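You operate a simulated robot arm through the tools that you are given. There is no shell and no other tool. Be economical: measure what you need, move in short steps, check, and stop when the job is done.

Carry out the task below with a simulated robot arm. There is one attempt and no reset: what you move stays moved.

TASK
Put one of the swabs from the top of the sample bench on the blue gasket there.

It is judged by the outcome, as a careful person would: the job done as asked, and still so three seconds after it is handed in. It fails if anything else is knocked over, pushed out of place, dropped, spilled or broken.

THE ROBOT
A 7-joint arm with a two-finger parallel gripper, fixed in place. Base frame: the origin is at the foot of the arm, x ahead of it, y to its left, z up; the work surface is at about z = 0. Lengths are in m, angles in rad, forces in N, time in s.
With the tool pointing down near the work surface it reaches from about 0.24 to 0.62 m from the base axis. Its first joint turns from -1.152 to 1.152 rad. Payload 2.6 kg.
Tool frame: the origin (TCP) lies between the finger pads and is the grasp point; the fingertips stand 0.03 m ahead of it; z points along the fingers, y is the line along which they close. The gripper opens to 0.094 m. The fingers are 0.028 m wide and 0.01 m thick; the gripper's body (0.05 by 0.096 m) begins 0.055 m behind the TCP.
Orientation is told as [roll, pitch, yaw] about the base's x, y, z axes, in that order, counted from this pose: with the fingers straight down and closing along the base's y, the tool's x points along the base's -x, its y along +y and its z along -z.

THE INTERFACE
- The arm moves only by the tool servo_tool. Its argument "targets" is a list of rows, each a list of 5 numbers: the shift along the base's x, y, z in m, then the turn about the base's z in degrees, then the finger opening in m, from 0 to 0.094. In form: [[tx, ty, tz, yaw, gripper], ...]. A call has 1 to 8 rows; each row shifts and turns the commanded pose from where the row before left it. A row lasts 0.2 s, in which the tool goes at most 0.05 m and 0.15 rad; a call with a longer step from one row to the next is refused whole, and so is a gripper value outside its range. A pose out of reach is approached as far as the arm can. The call stops where the force on the tool passes 40 N (or 10 N more than at its start, if that is more) or the arm is blocked; 0.2 s more then pass. The fingers move at their own pace (about 0.072 m/s each) and stop on an object; they squeeze with about 30 N. The grip force told is the motor's: it shows also when the fingers shut on nothing. Time passes only in rows, and 0.2 s behind the last, so rows that do not move let the fingers close. It gives the time, the measured TCP pose, the force on the tool (base axes), the opening and the grip force at its end, in the units of the frame above (readings bear some noise), and new pictures: "show" is both (left out), scene, wrist or none.
- Cameras (640 x 400 px; columns grow to the right, rows downward): "scene" is fixed at [0.0186, 0.4248, 0.5701]; the picture's right is [-0.94, -0.35, 0.00], its down [-0.19, 0.51, -0.84] and it looks along [0.29, -0.79, -0.54] (base axes); focal length 350 px, centre (320, 200). "wrist" rides on the gripper at [-0.037, 0, -0.058] in the tool frame; the picture's right is [0.00, -1.00, 0.00], its down [0.97, 0.00, -0.24] and it looks along [0.24, 0.00, 0.97] (tool axes); focal length 218 px, centre (320, 200).
- probe_pixels(camera, pixels): for up to 12 pixels [column, row] of the newest picture of that camera ("zoom" is the newest enlarged one), the place [x, y, z] in the base frame of the surface seen there, good to about 0.003 m, but the place of the scene camera against the robot may be out by one fixed shift of up to 0.012 m in any direction. No time passes.
- enlarge(camera, box): a new picture of the part [left, top, right, bottom] of that camera's present view, enlarged. No time passes.
- sign_off(): hands the job in; it is judged then, once.

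Work in short steps. Measure before you move; look again where a grasp or a placing could have gone wrong, and mend it. You have 60 turns and 120 pictures in all, the two below and enlarged ones among them. Open the gripper and draw the arm clear of the work before you hand the job in, unless the task says otherwise; then end with one line.

The tools are called after "Call:" by a JSON object that holds its "op" and its "data". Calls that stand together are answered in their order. servo_tool: Moves the arm, as the interface text tells. Its arguments: {"type":"object","properties":{"targets":{"type":"array","items":{"type":"array","items":{"type":"number"}}},"show":{"type":"string","enum":["both","scene","wrist","none"]}},"required":["targets"]} The other tools are called the same way: probe_pixels (camera, pixels) gives the place of the surface under pixels of a picture; enlarge (camera, box) takes an enlarged picture of a part of a camera's view; sign_off () hands the job in.

At the start:

```text
clock: 0.0
tool_pos: [0.3405, -0.1209, 0.2875]
orientation: [0.001, 0.001, 0.001]
wrist_force: [-0.6, -0.9, 0.2]
opening: 0.094
grip_force: 0.0
```

scene: 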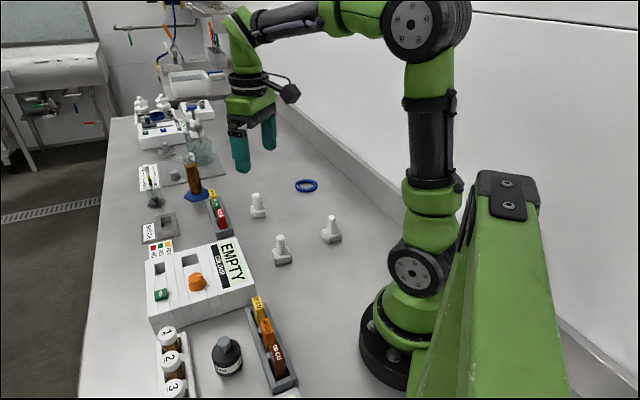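
wrist: 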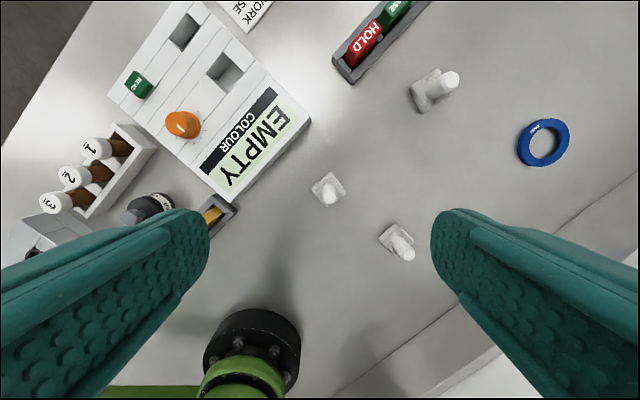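

The white pieces near scene (258,206), (281,250), (331,230) may be the swabs, and the blue ring is at (306,185). I'll enlarge both views and probe them.

Call:
{"op": "enlarge", "data": {"camera": "scene", "box": [230, 160, 360, 280]}}

Call:
{"op": "enlarge", "data": {"camera": "wrist", "box": [290, 40, 590, 280]}}

Call:
{"op": "probe_pixels", "data": {"camera": "wrist", "pixels": [[449, 80], [422, 95], [330, 198], [325, 182], [402, 252], [393, 235], [521, 143], [565, 143], [543, 123], [540, 163], [543, 143], [480, 200]]}}

Call:
{"op": "probe_pixels", "data": {"camera": "scene", "pixels": [[255, 196], [258, 213], [280, 238], [281, 257], [332, 218], [331, 238], [306, 179], [306, 191], [296, 185], [316, 185], [306, 186], [300, 215]]}}

```text
3.33 times, centred on (295, 220) of scene
```

zoom: 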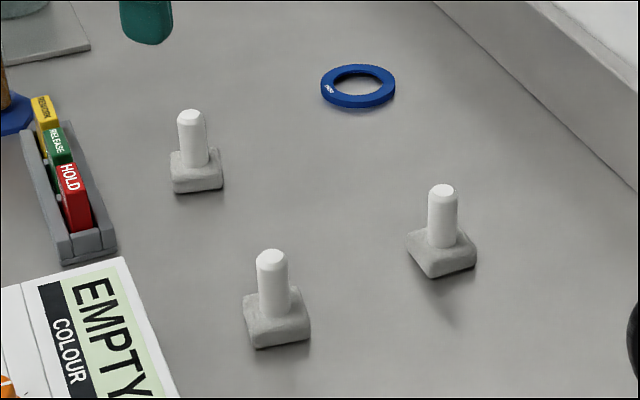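

```text
1.67 times, centred on (440, 160) of wrist
```

zoom: 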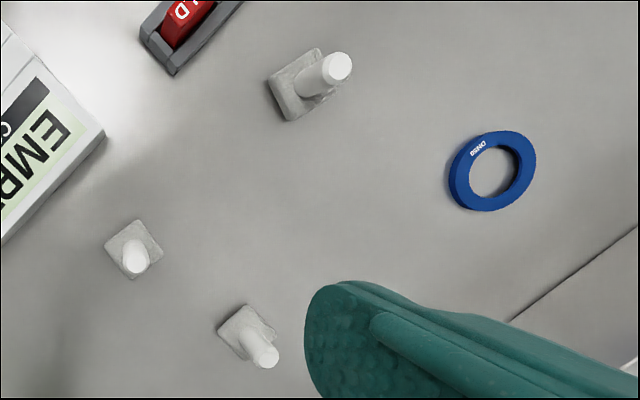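

```text
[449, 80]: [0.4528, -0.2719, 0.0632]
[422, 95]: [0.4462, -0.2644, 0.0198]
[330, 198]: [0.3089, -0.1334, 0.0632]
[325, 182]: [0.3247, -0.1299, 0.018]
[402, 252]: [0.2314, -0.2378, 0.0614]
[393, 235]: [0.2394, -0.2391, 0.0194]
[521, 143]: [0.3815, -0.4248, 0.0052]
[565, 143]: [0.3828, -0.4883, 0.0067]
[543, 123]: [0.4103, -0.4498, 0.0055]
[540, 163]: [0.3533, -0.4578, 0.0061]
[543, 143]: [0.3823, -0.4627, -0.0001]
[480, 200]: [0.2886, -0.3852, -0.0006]
```

```text
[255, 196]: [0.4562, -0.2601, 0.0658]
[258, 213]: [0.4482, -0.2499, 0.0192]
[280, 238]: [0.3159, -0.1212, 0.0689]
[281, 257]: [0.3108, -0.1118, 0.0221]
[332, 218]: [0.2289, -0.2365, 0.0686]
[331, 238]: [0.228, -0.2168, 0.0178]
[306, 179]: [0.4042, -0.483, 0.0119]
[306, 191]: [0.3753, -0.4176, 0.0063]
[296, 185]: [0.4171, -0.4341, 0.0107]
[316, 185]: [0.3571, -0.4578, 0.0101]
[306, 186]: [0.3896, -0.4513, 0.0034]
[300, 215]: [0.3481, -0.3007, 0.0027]
```

Three posts about 0.063 high on square bases are the likely swabs. The ring centre is about (0.382,-0.457). I'll measure the ring's hole and the base size in the wrist zoom before I move.

Call:
{"op": "probe_pixels", "data": {"camera": "zoom", "pixels": [[452, 172], [473, 172], [513, 172], [533, 168], [105, 248], [134, 220], [162, 250], [132, 278], [104, 130], [136, 257], [134, 235], [490, 172]]}}

Call:
{"op": "servo_tool", "data": {"targets": [[-0.012, -0.005, -0.04, 0, 0.06], [-0.012, -0.005, -0.04, 0, 0.06], [0, 0, -0.02, 0, 0.06], [0, 0, 0, 0, 0.06]]}}

```text
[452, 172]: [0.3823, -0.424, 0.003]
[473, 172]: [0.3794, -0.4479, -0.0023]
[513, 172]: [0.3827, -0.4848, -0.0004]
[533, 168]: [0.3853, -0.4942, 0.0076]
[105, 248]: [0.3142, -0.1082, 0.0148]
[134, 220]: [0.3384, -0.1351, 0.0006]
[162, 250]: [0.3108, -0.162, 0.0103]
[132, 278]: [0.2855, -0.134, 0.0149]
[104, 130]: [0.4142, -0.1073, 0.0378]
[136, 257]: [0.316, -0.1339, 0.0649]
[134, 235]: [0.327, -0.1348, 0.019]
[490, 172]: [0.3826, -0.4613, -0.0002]
```

```text
clock: 1.0
tool_pos: [0.3176, -0.1309, 0.1881]
orientation: [0.0, -0.001, 0.0]
wrist_force: [0.2, 0.3, 0.0]
opening: 0.06
grip_force: 0.1
```

scene: 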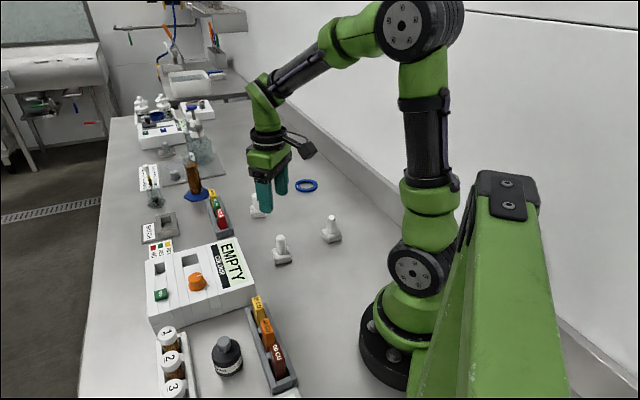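
wrist: 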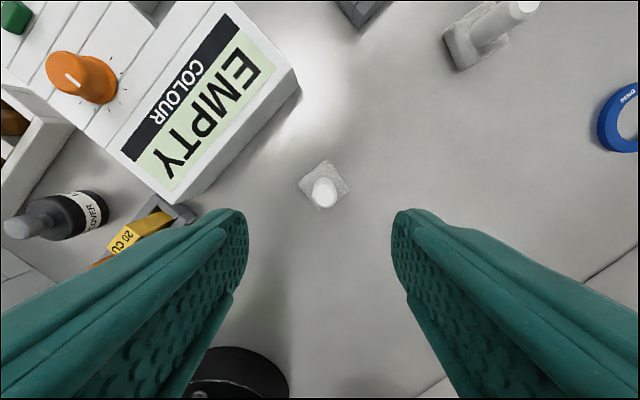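

I'm nearly above swab 2 at (325,190). I'll enlarge it for its base corners, post sides and separation.

Call:
{"op": "enlarge", "data": {"camera": "wrist", "box": [285, 150, 365, 220]}}

Call:
{"op": "probe_pixels", "data": {"camera": "wrist", "pixels": [[301, 184], [323, 162], [348, 188], [324, 207], [324, 192], [316, 192], [333, 192], [325, 199], [300, 85], [186, 205]]}}

```text
5.71 times, centred on (325, 185) of wrist
```

zoom: 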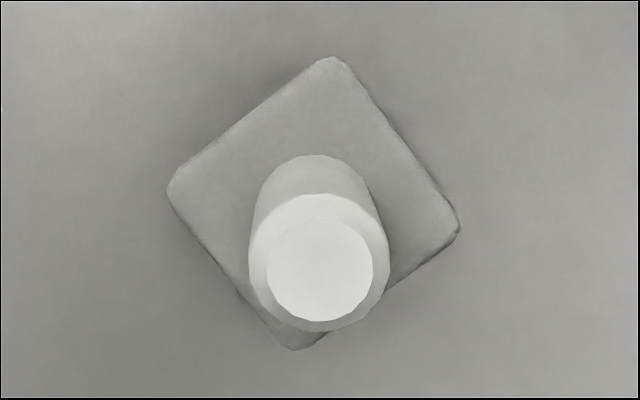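

```text
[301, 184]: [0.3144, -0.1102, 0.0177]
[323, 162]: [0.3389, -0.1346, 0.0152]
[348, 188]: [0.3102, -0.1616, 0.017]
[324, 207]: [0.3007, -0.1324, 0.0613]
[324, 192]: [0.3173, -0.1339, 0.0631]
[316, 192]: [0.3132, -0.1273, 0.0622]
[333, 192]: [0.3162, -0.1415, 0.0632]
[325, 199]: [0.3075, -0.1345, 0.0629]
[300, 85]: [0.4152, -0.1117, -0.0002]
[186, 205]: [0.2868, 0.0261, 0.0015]
```

Swab 2's post axis is at about (0.311,-0.135), its top at 0.063 and its base top at 0.018. I'll centre on it and go down to TCP z≈0.054, which keeps the tips just above the base.

Call:
{"op": "servo_tool", "data": {"targets": [[-0.0065, -0.004, -0.02, 0, 0.06], [0, 0, -0.03, 0, 0.06], [0, 0, -0.03, 0, 0.06], [0, 0, -0.03, 0, 0.06], [0, 0, -0.015, 0, 0.06], [0, 0, -0.009, 0, 0.06], [0, 0, 0, 0, 0.06]]}}

```text
clock: 2.6
tool_pos: [0.3108, -0.134, 0.0528]
orientation: [0.001, -0.001, 0.001]
wrist_force: [-0.3, 0.4, -0.9]
opening: 0.06
grip_force: 0.0
```

scene: 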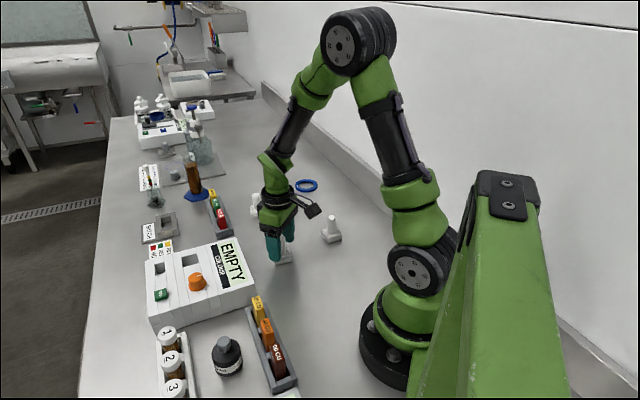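
wrist: 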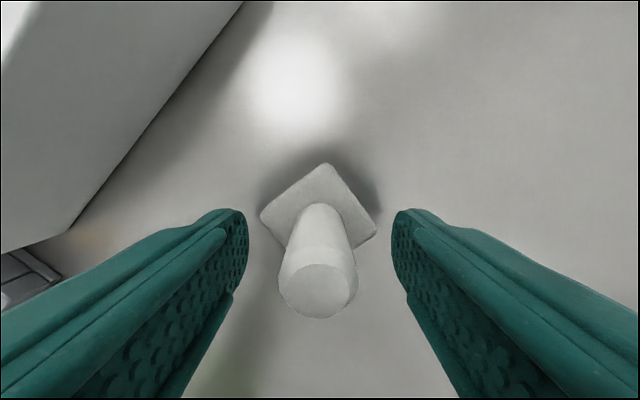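

The post sits between the pads at (318,270). I'll close and then lift a little to see what comes up.

Call:
{"op": "servo_tool", "data": {"targets": [[0, 0, 0, 0, 0.0], [0, 0, 0, 0, 0.0], [0, 0, 0, 0, 0.0], [0, 0, 0.02, 0, 0.0], [0, 0, 0.03, 0, 0.0], [0, 0, 0.03, 0, 0.0], [0, 0, 0, 0, 0.0]]}}

```text
clock: 4.2
tool_pos: [0.3113, -0.1347, 0.1342]
orientation: [0.001, 0.001, 0.001]
wrist_force: [0.1, 0.8, -0.8]
opening: 0.0203
grip_force: 30.1
```

scene: 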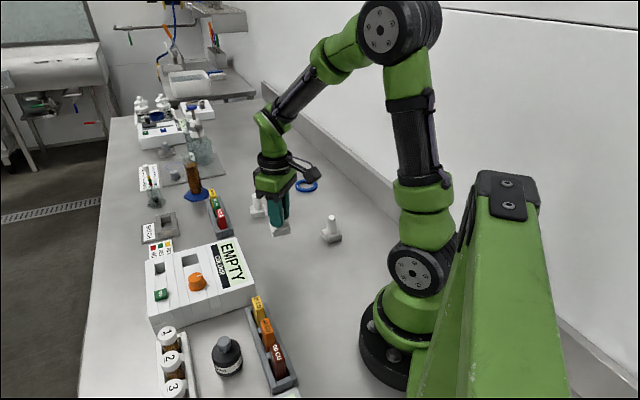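
wrist: 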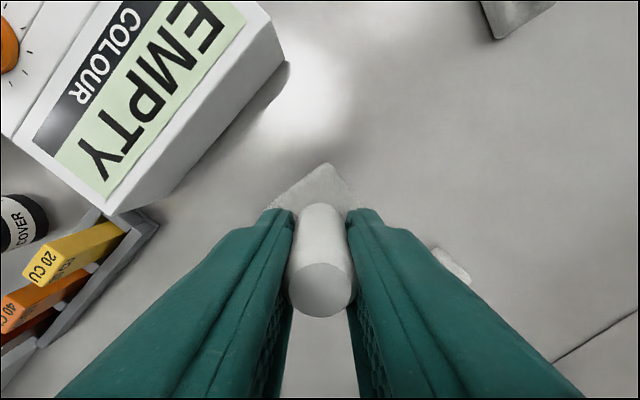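

The whole swab, base included, is held and lifted (opening 0.020). I'll rise a bit and carry it towards the ring, stopping short for a better look.

Call:
{"op": "servo_tool", "data": {"targets": [[0, 0, 0.04, 0, 0.0], [0.01, -0.045, 0, 0, 0.0], [0.01, -0.045, 0, 0, 0.0], [0.01, -0.045, 0, 0, 0.0], [0.01, -0.045, 0, 0, 0.0], [0.005, -0.045, 0, 0, 0.0], [0.005, -0.03, 0, 0, 0.0], [0, 0, 0, 0, 0.0]]}}

```text
clock: 6.0
tool_pos: [0.3614, -0.3913, 0.1734]
orientation: [0.001, 0.0, -0.002]
wrist_force: [0.2, 0.1, -0.2]
opening: 0.0202
grip_force: 30.9
```

scene: 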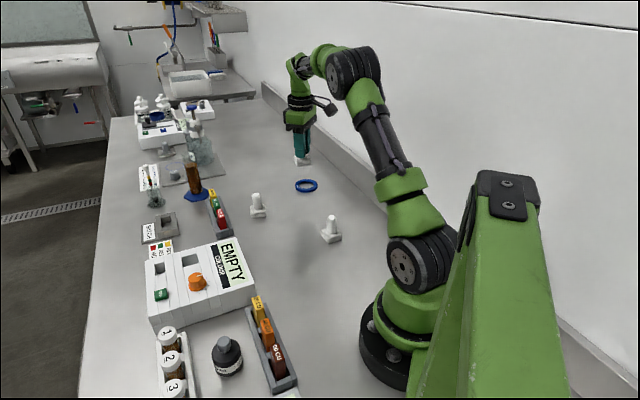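
wrist: 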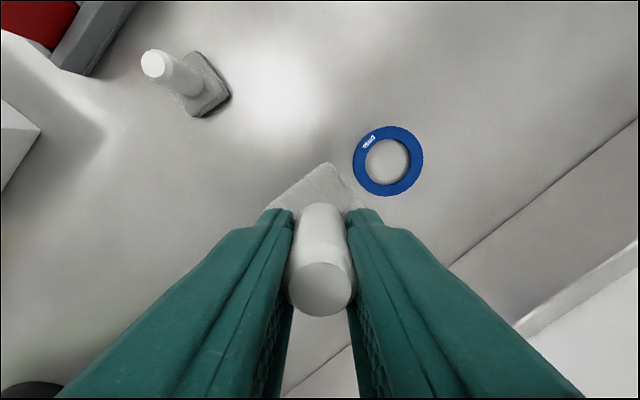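

The ring is clear at (388,161). I'll measure its inner and outer edges, the swab's base and the ledge.

Call:
{"op": "enlarge", "data": {"camera": "wrist", "box": [340, 115, 436, 205]}}

Call:
{"op": "probe_pixels", "data": {"camera": "wrist", "pixels": [[355, 161], [362, 161], [413, 161], [421, 161], [389, 128], [387, 134], [387, 187], [387, 194], [328, 168], [520, 205], [620, 135], [540, 320]]}}

```text
4.44 times, centred on (388, 160) of wrist
```

zoom: 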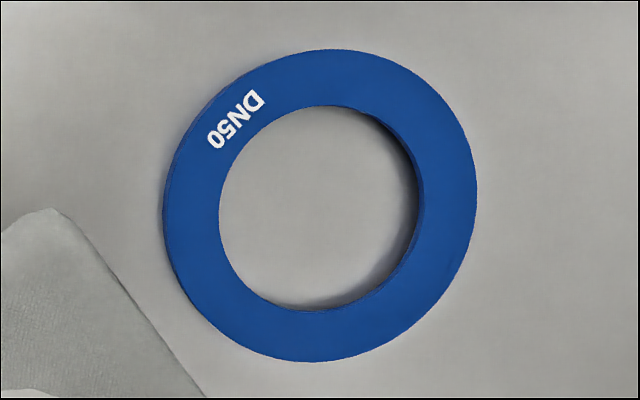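

```text
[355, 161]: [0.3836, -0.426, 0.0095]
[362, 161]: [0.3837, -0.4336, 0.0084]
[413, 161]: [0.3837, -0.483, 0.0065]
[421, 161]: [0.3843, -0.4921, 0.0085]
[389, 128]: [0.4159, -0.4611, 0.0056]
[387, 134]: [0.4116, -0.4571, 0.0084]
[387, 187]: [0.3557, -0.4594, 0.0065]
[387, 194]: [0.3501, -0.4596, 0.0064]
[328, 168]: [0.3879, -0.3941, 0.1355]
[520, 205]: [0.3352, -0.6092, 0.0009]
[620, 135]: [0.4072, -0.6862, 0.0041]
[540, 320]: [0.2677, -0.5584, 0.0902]
```

The ring centre is (0.383,-0.459), with a hole about 0.044 across and an outside of about 0.067. The base diagonal is about 0.051, so the swab must be centred well to rest on the ring. I'll move above it and drop to roughly 12 mm of clearance to check the alignment.

Call:
{"op": "servo_tool", "data": {"targets": [[0.011, -0.035, 0, 0, 0.0], [0.0096, -0.0317, 0, 0, 0.0], [0, 0, -0.035, 0, 0.0], [0, 0, -0.035, 0, 0.0], [0, 0, -0.03, 0, 0.0], [0, 0, 0, 0, 0.0]]}}

Call:
{"op": "enlarge", "data": {"camera": "scene", "box": [270, 150, 340, 205]}}

Call:
{"op": "enlarge", "data": {"camera": "wrist", "box": [240, 120, 400, 260]}}

```text
clock: 7.4
tool_pos: [0.3813, -0.4564, 0.0743]
orientation: [0.001, 0.0, 0.0]
wrist_force: [0.1, 0.1, 0.0]
opening: 0.0199
grip_force: 30.3
```

scene: 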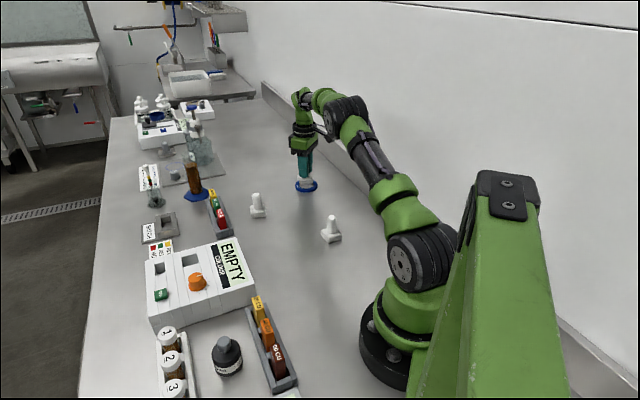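
wrist: 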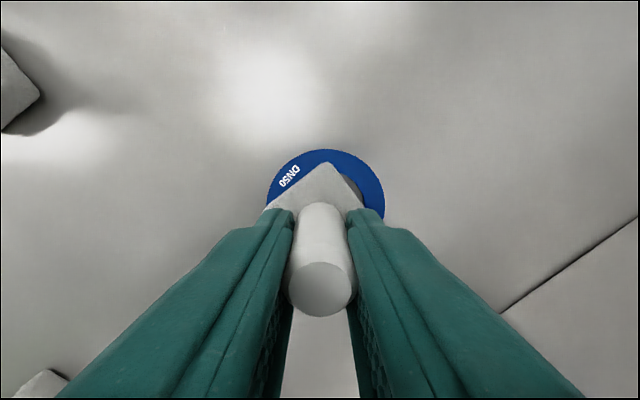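

```text
7.27 times, centred on (305, 178) of scene
```

zoom: 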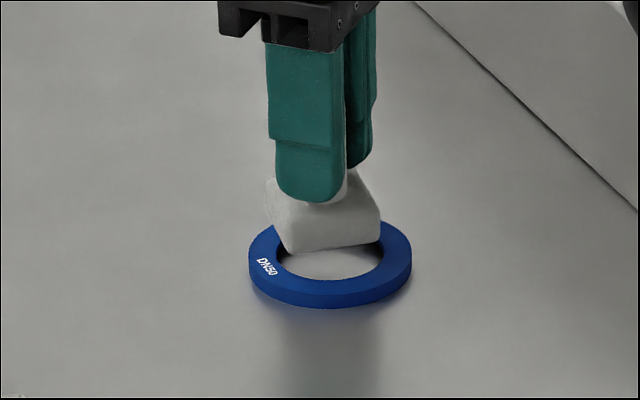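

```text
2.86 times, centred on (320, 190) of wrist
```

zoom: 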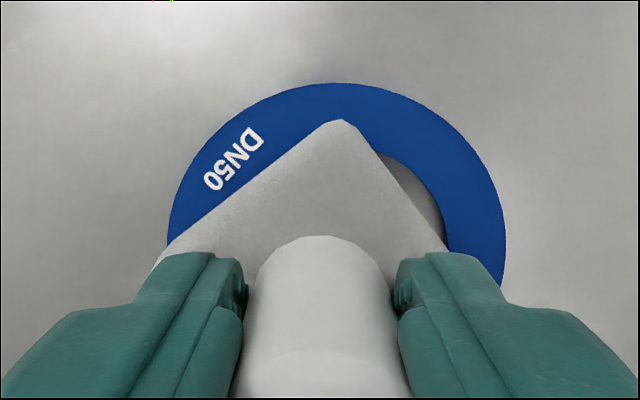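

Both zooms agree that the swab needs to go about 3 mm further along -y: in the wrist zoom the ring centre is at column 336 and the post at 318. I'll shift by that, drop to about 4 mm of clearance and look again.

Call:
{"op": "servo_tool", "data": {"targets": [[0, -0.003, 0, 0, 0.0], [0, 0, -0.01, 0, 0.0], [0, 0, 0, 0, 0.0]], "show": "none"}}

Call:
{"op": "enlarge", "data": {"camera": "scene", "box": [280, 165, 330, 205]}}

Call:
{"op": "enlarge", "data": {"camera": "wrist", "box": [240, 120, 400, 260]}}

```text
clock: 8.2
tool_pos: [0.3801, -0.4596, 0.0638]
orientation: [-0.001, 0.001, 0.0]
wrist_force: [-0.1, 0.1, 0.4]
opening: 0.0201
grip_force: 29.9
```

```text
10.00 times, centred on (305, 185) of scene
```

zoom: 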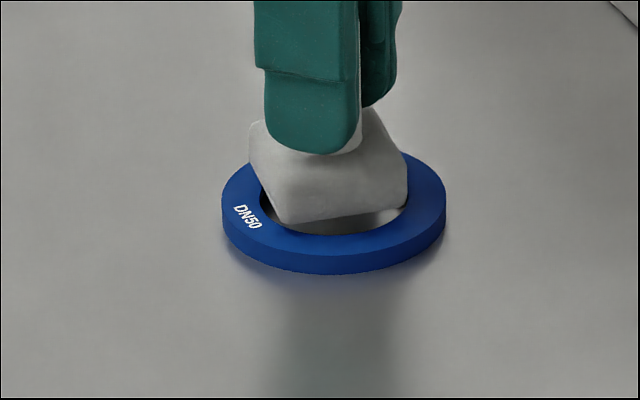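

```text
2.86 times, centred on (320, 190) of wrist
```

zoom: 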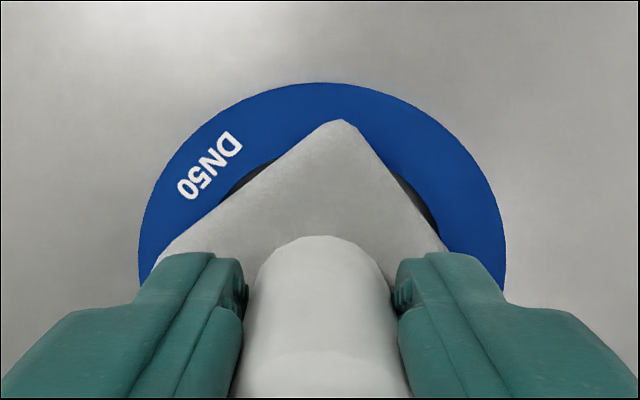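

The columns are now centred, with the ring at 322 and the base at about 318. In x the base looks perhaps 3 mm too far out, so I'll probe it from both views to check.

Call:
{"op": "probe_pixels", "data": {"camera": "zoom", "pixels": [[340, 124], [340, 128], [335, 135], [322, 87], [322, 92], [300, 90], [345, 90], [145, 240], [500, 240], [340, 113], [250, 200], [400, 215]]}}

Call:
{"op": "enlarge", "data": {"camera": "scene", "box": [291, 175, 319, 195]}}

```text
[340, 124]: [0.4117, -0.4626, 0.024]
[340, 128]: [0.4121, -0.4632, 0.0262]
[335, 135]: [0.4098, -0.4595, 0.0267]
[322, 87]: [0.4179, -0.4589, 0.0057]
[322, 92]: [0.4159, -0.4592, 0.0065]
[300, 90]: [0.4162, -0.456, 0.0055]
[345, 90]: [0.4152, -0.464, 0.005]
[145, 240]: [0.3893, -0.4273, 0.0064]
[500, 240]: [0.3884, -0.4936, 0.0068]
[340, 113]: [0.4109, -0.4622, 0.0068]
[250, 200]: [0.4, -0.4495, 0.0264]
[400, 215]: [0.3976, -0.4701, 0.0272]
```

```text
16.00 times, centred on (305, 185) of scene
```

zoom: 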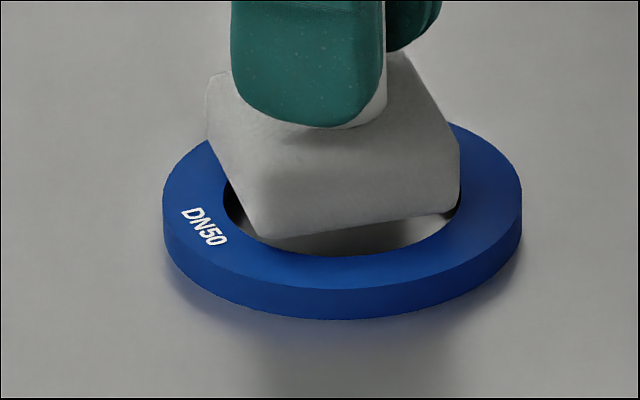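

Wrist probes put the base centre at x≈0.386 and the ring at 0.383, and the scene zoom suggests about +2 mm in x. I'll shift -2.5 mm in x and ease down onto the ring.

Call:
{"op": "servo_tool", "data": {"targets": [[-0.0025, 0, 0, 0, 0.0], [0, 0, -0.0015, 0, 0.0], [0, 0, -0.001, 0, 0.0], [0, 0, -0.001, 0, 0.0], [0, 0, 0, 0, 0.0]], "show": "none"}}

Call:
{"op": "enlarge", "data": {"camera": "scene", "box": [291, 175, 319, 195]}}

Call:
{"op": "enlarge", "data": {"camera": "wrist", "box": [240, 120, 400, 260]}}

```text
clock: 9.4
tool_pos: [0.3798, -0.4604, 0.06]
orientation: [-0.002, 0.0, -0.001]
wrist_force: [-0.7, -0.3, 0.7]
opening: 0.0206
grip_force: 30.2
```

```text
16.00 times, centred on (305, 185) of scene
```

zoom: 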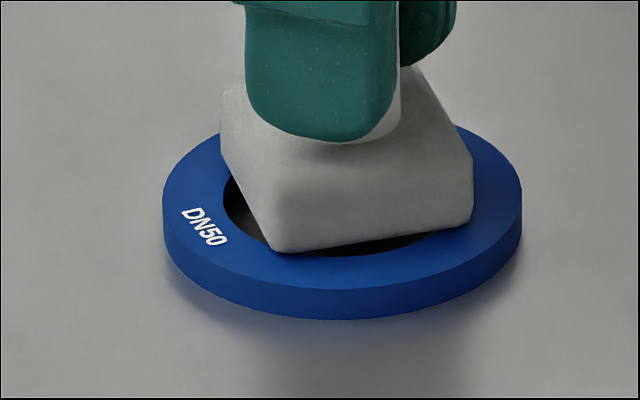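

```text
2.86 times, centred on (320, 190) of wrist
```

zoom: 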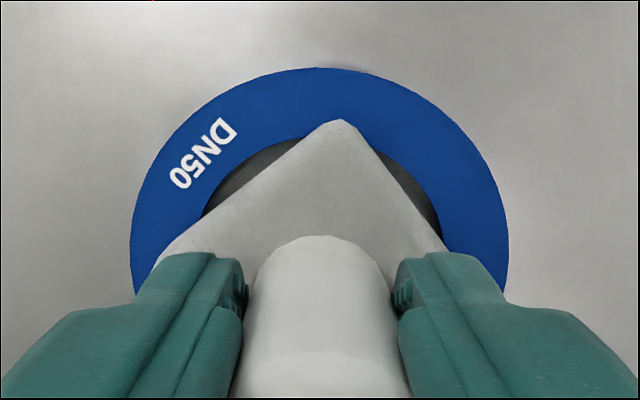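

The corners now overlap the ring: front (275,250), right (472,222) and the apex at (340,120). I'll lower in half-millimetre steps to feel for contact.

Call:
{"op": "servo_tool", "data": {"targets": [[0, 0, -0.0005, 0, 0.0], [0, 0, -0.0005, 0, 0.0], [0, 0, 0, 0, 0.0]], "show": "none"}}

Call:
{"op": "enlarge", "data": {"camera": "scene", "box": [291, 175, 319, 195]}}

```text
clock: 10.2
tool_pos: [0.3787, -0.4607, 0.0603]
orientation: [-0.001, -0.003, -0.001]
wrist_force: [0.2, 1.3, 10.3]
opening: 0.0203
grip_force: 29.8
```

```text
16.00 times, centred on (305, 185) of scene
```

zoom: 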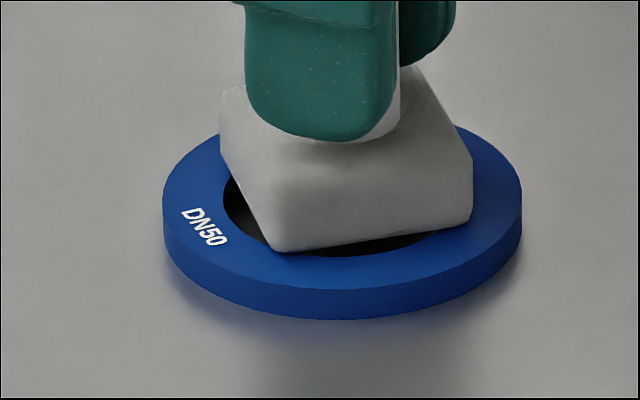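

A force of 10 N confirms it is resting on the ring. I'll ease the load, open, and look.

Call:
{"op": "servo_tool", "data": {"targets": [[0, 0, 0.0007, 0, 0.0], [0, 0, 0, 0, 0.03], [0, 0, 0, 0, 0.05], [0, 0, 0, 0, 0.05]]}}

Call:
{"op": "enlarge", "data": {"camera": "scene", "box": [284, 160, 326, 200]}}

```text
clock: 11.2
tool_pos: [0.3789, -0.4606, 0.0596]
orientation: [0.002, 0.001, 0.0]
wrist_force: [0.0, 0.4, -0.4]
opening: 0.0502
grip_force: 0.1
```

scene: 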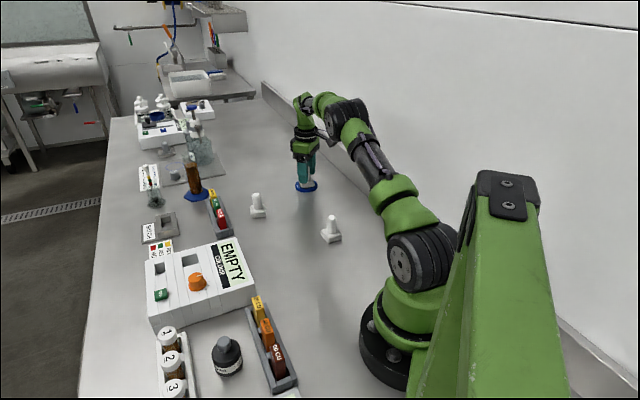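
wrist: 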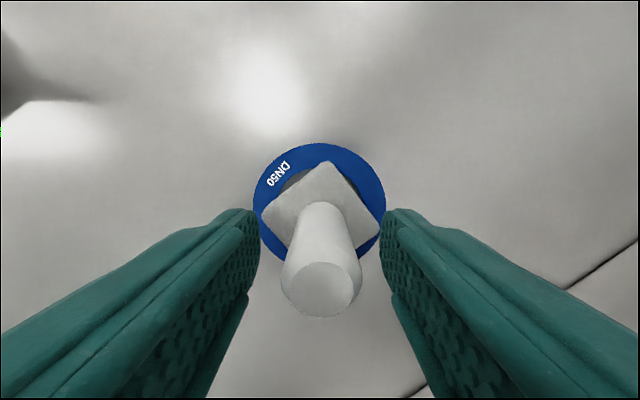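

```text
10.00 times, centred on (305, 180) of scene
```

zoom: 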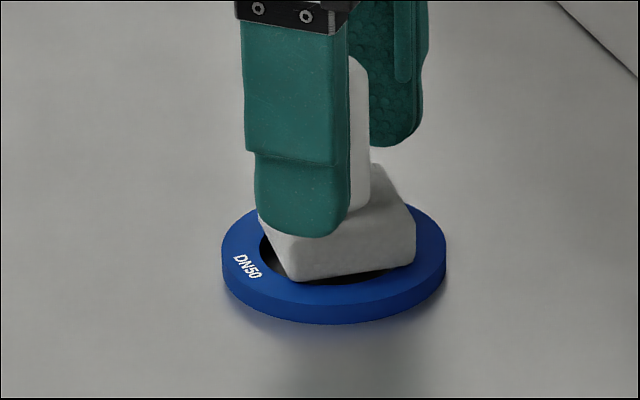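

The swab stands on the ring and is free of the fingers. I'll rise straight up, then draw clear towards the base and check.

Call:
{"op": "servo_tool", "data": {"targets": [[0, 0, 0.02, 0, 0.06], [0, 0, 0.04, 0, 0.06], [0, 0, 0.045, 0, 0.06], [0, 0, 0.045, 0, 0.06], [-0.01, 0.04, 0.02, 0, 0.06], [-0.01, 0.045, 0, 0, 0.06], [-0.01, 0.045, 0, 0, 0.06], [0, 0, 0, 0, 0.06]]}}

Call:
{"op": "enlarge", "data": {"camera": "scene", "box": [284, 160, 326, 200]}}

Call:
{"op": "enlarge", "data": {"camera": "wrist", "box": [360, 120, 520, 220]}}

```text
clock: 13.0
tool_pos: [0.3556, -0.3204, 0.2261]
orientation: [0.001, -0.001, 0.001]
wrist_force: [1.1, -0.8, -0.5]
opening: 0.0603
grip_force: 0.1
out of reach, approached as far as the arm can: row 4
```

scene: 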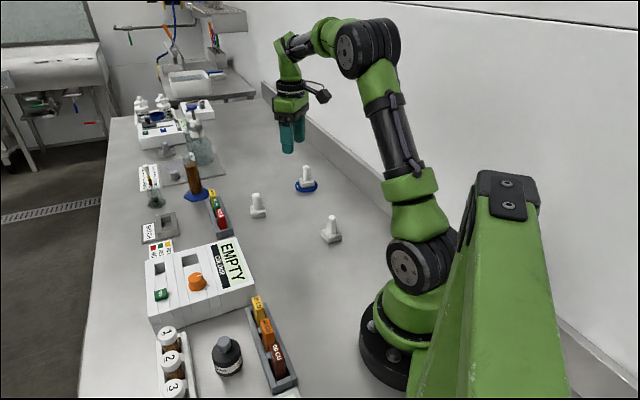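
wrist: 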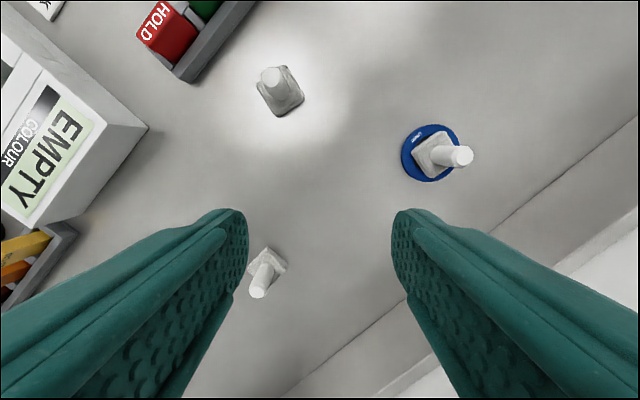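

```text
10.00 times, centred on (305, 180) of scene
```

zoom: 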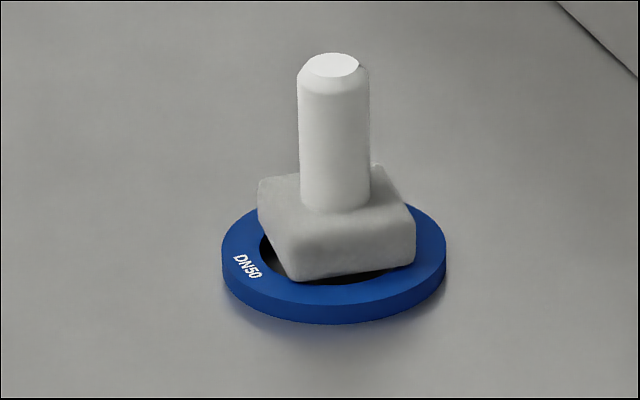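

```text
4.00 times, centred on (440, 170) of wrist
```

zoom: 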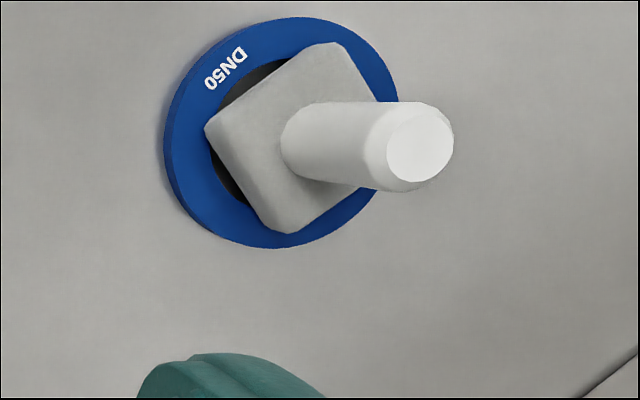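

The swab stands level and upright on the ring, nothing else has moved, and the arm is clear, so I'm handing in.

Call:
{"op": "sign_off", "data": {}}

```text
The job is handed in.
```

One swab now stands upright on the blue gasket. The gripper is open, the arm is clear, and nothing else on the bench was disturbed.
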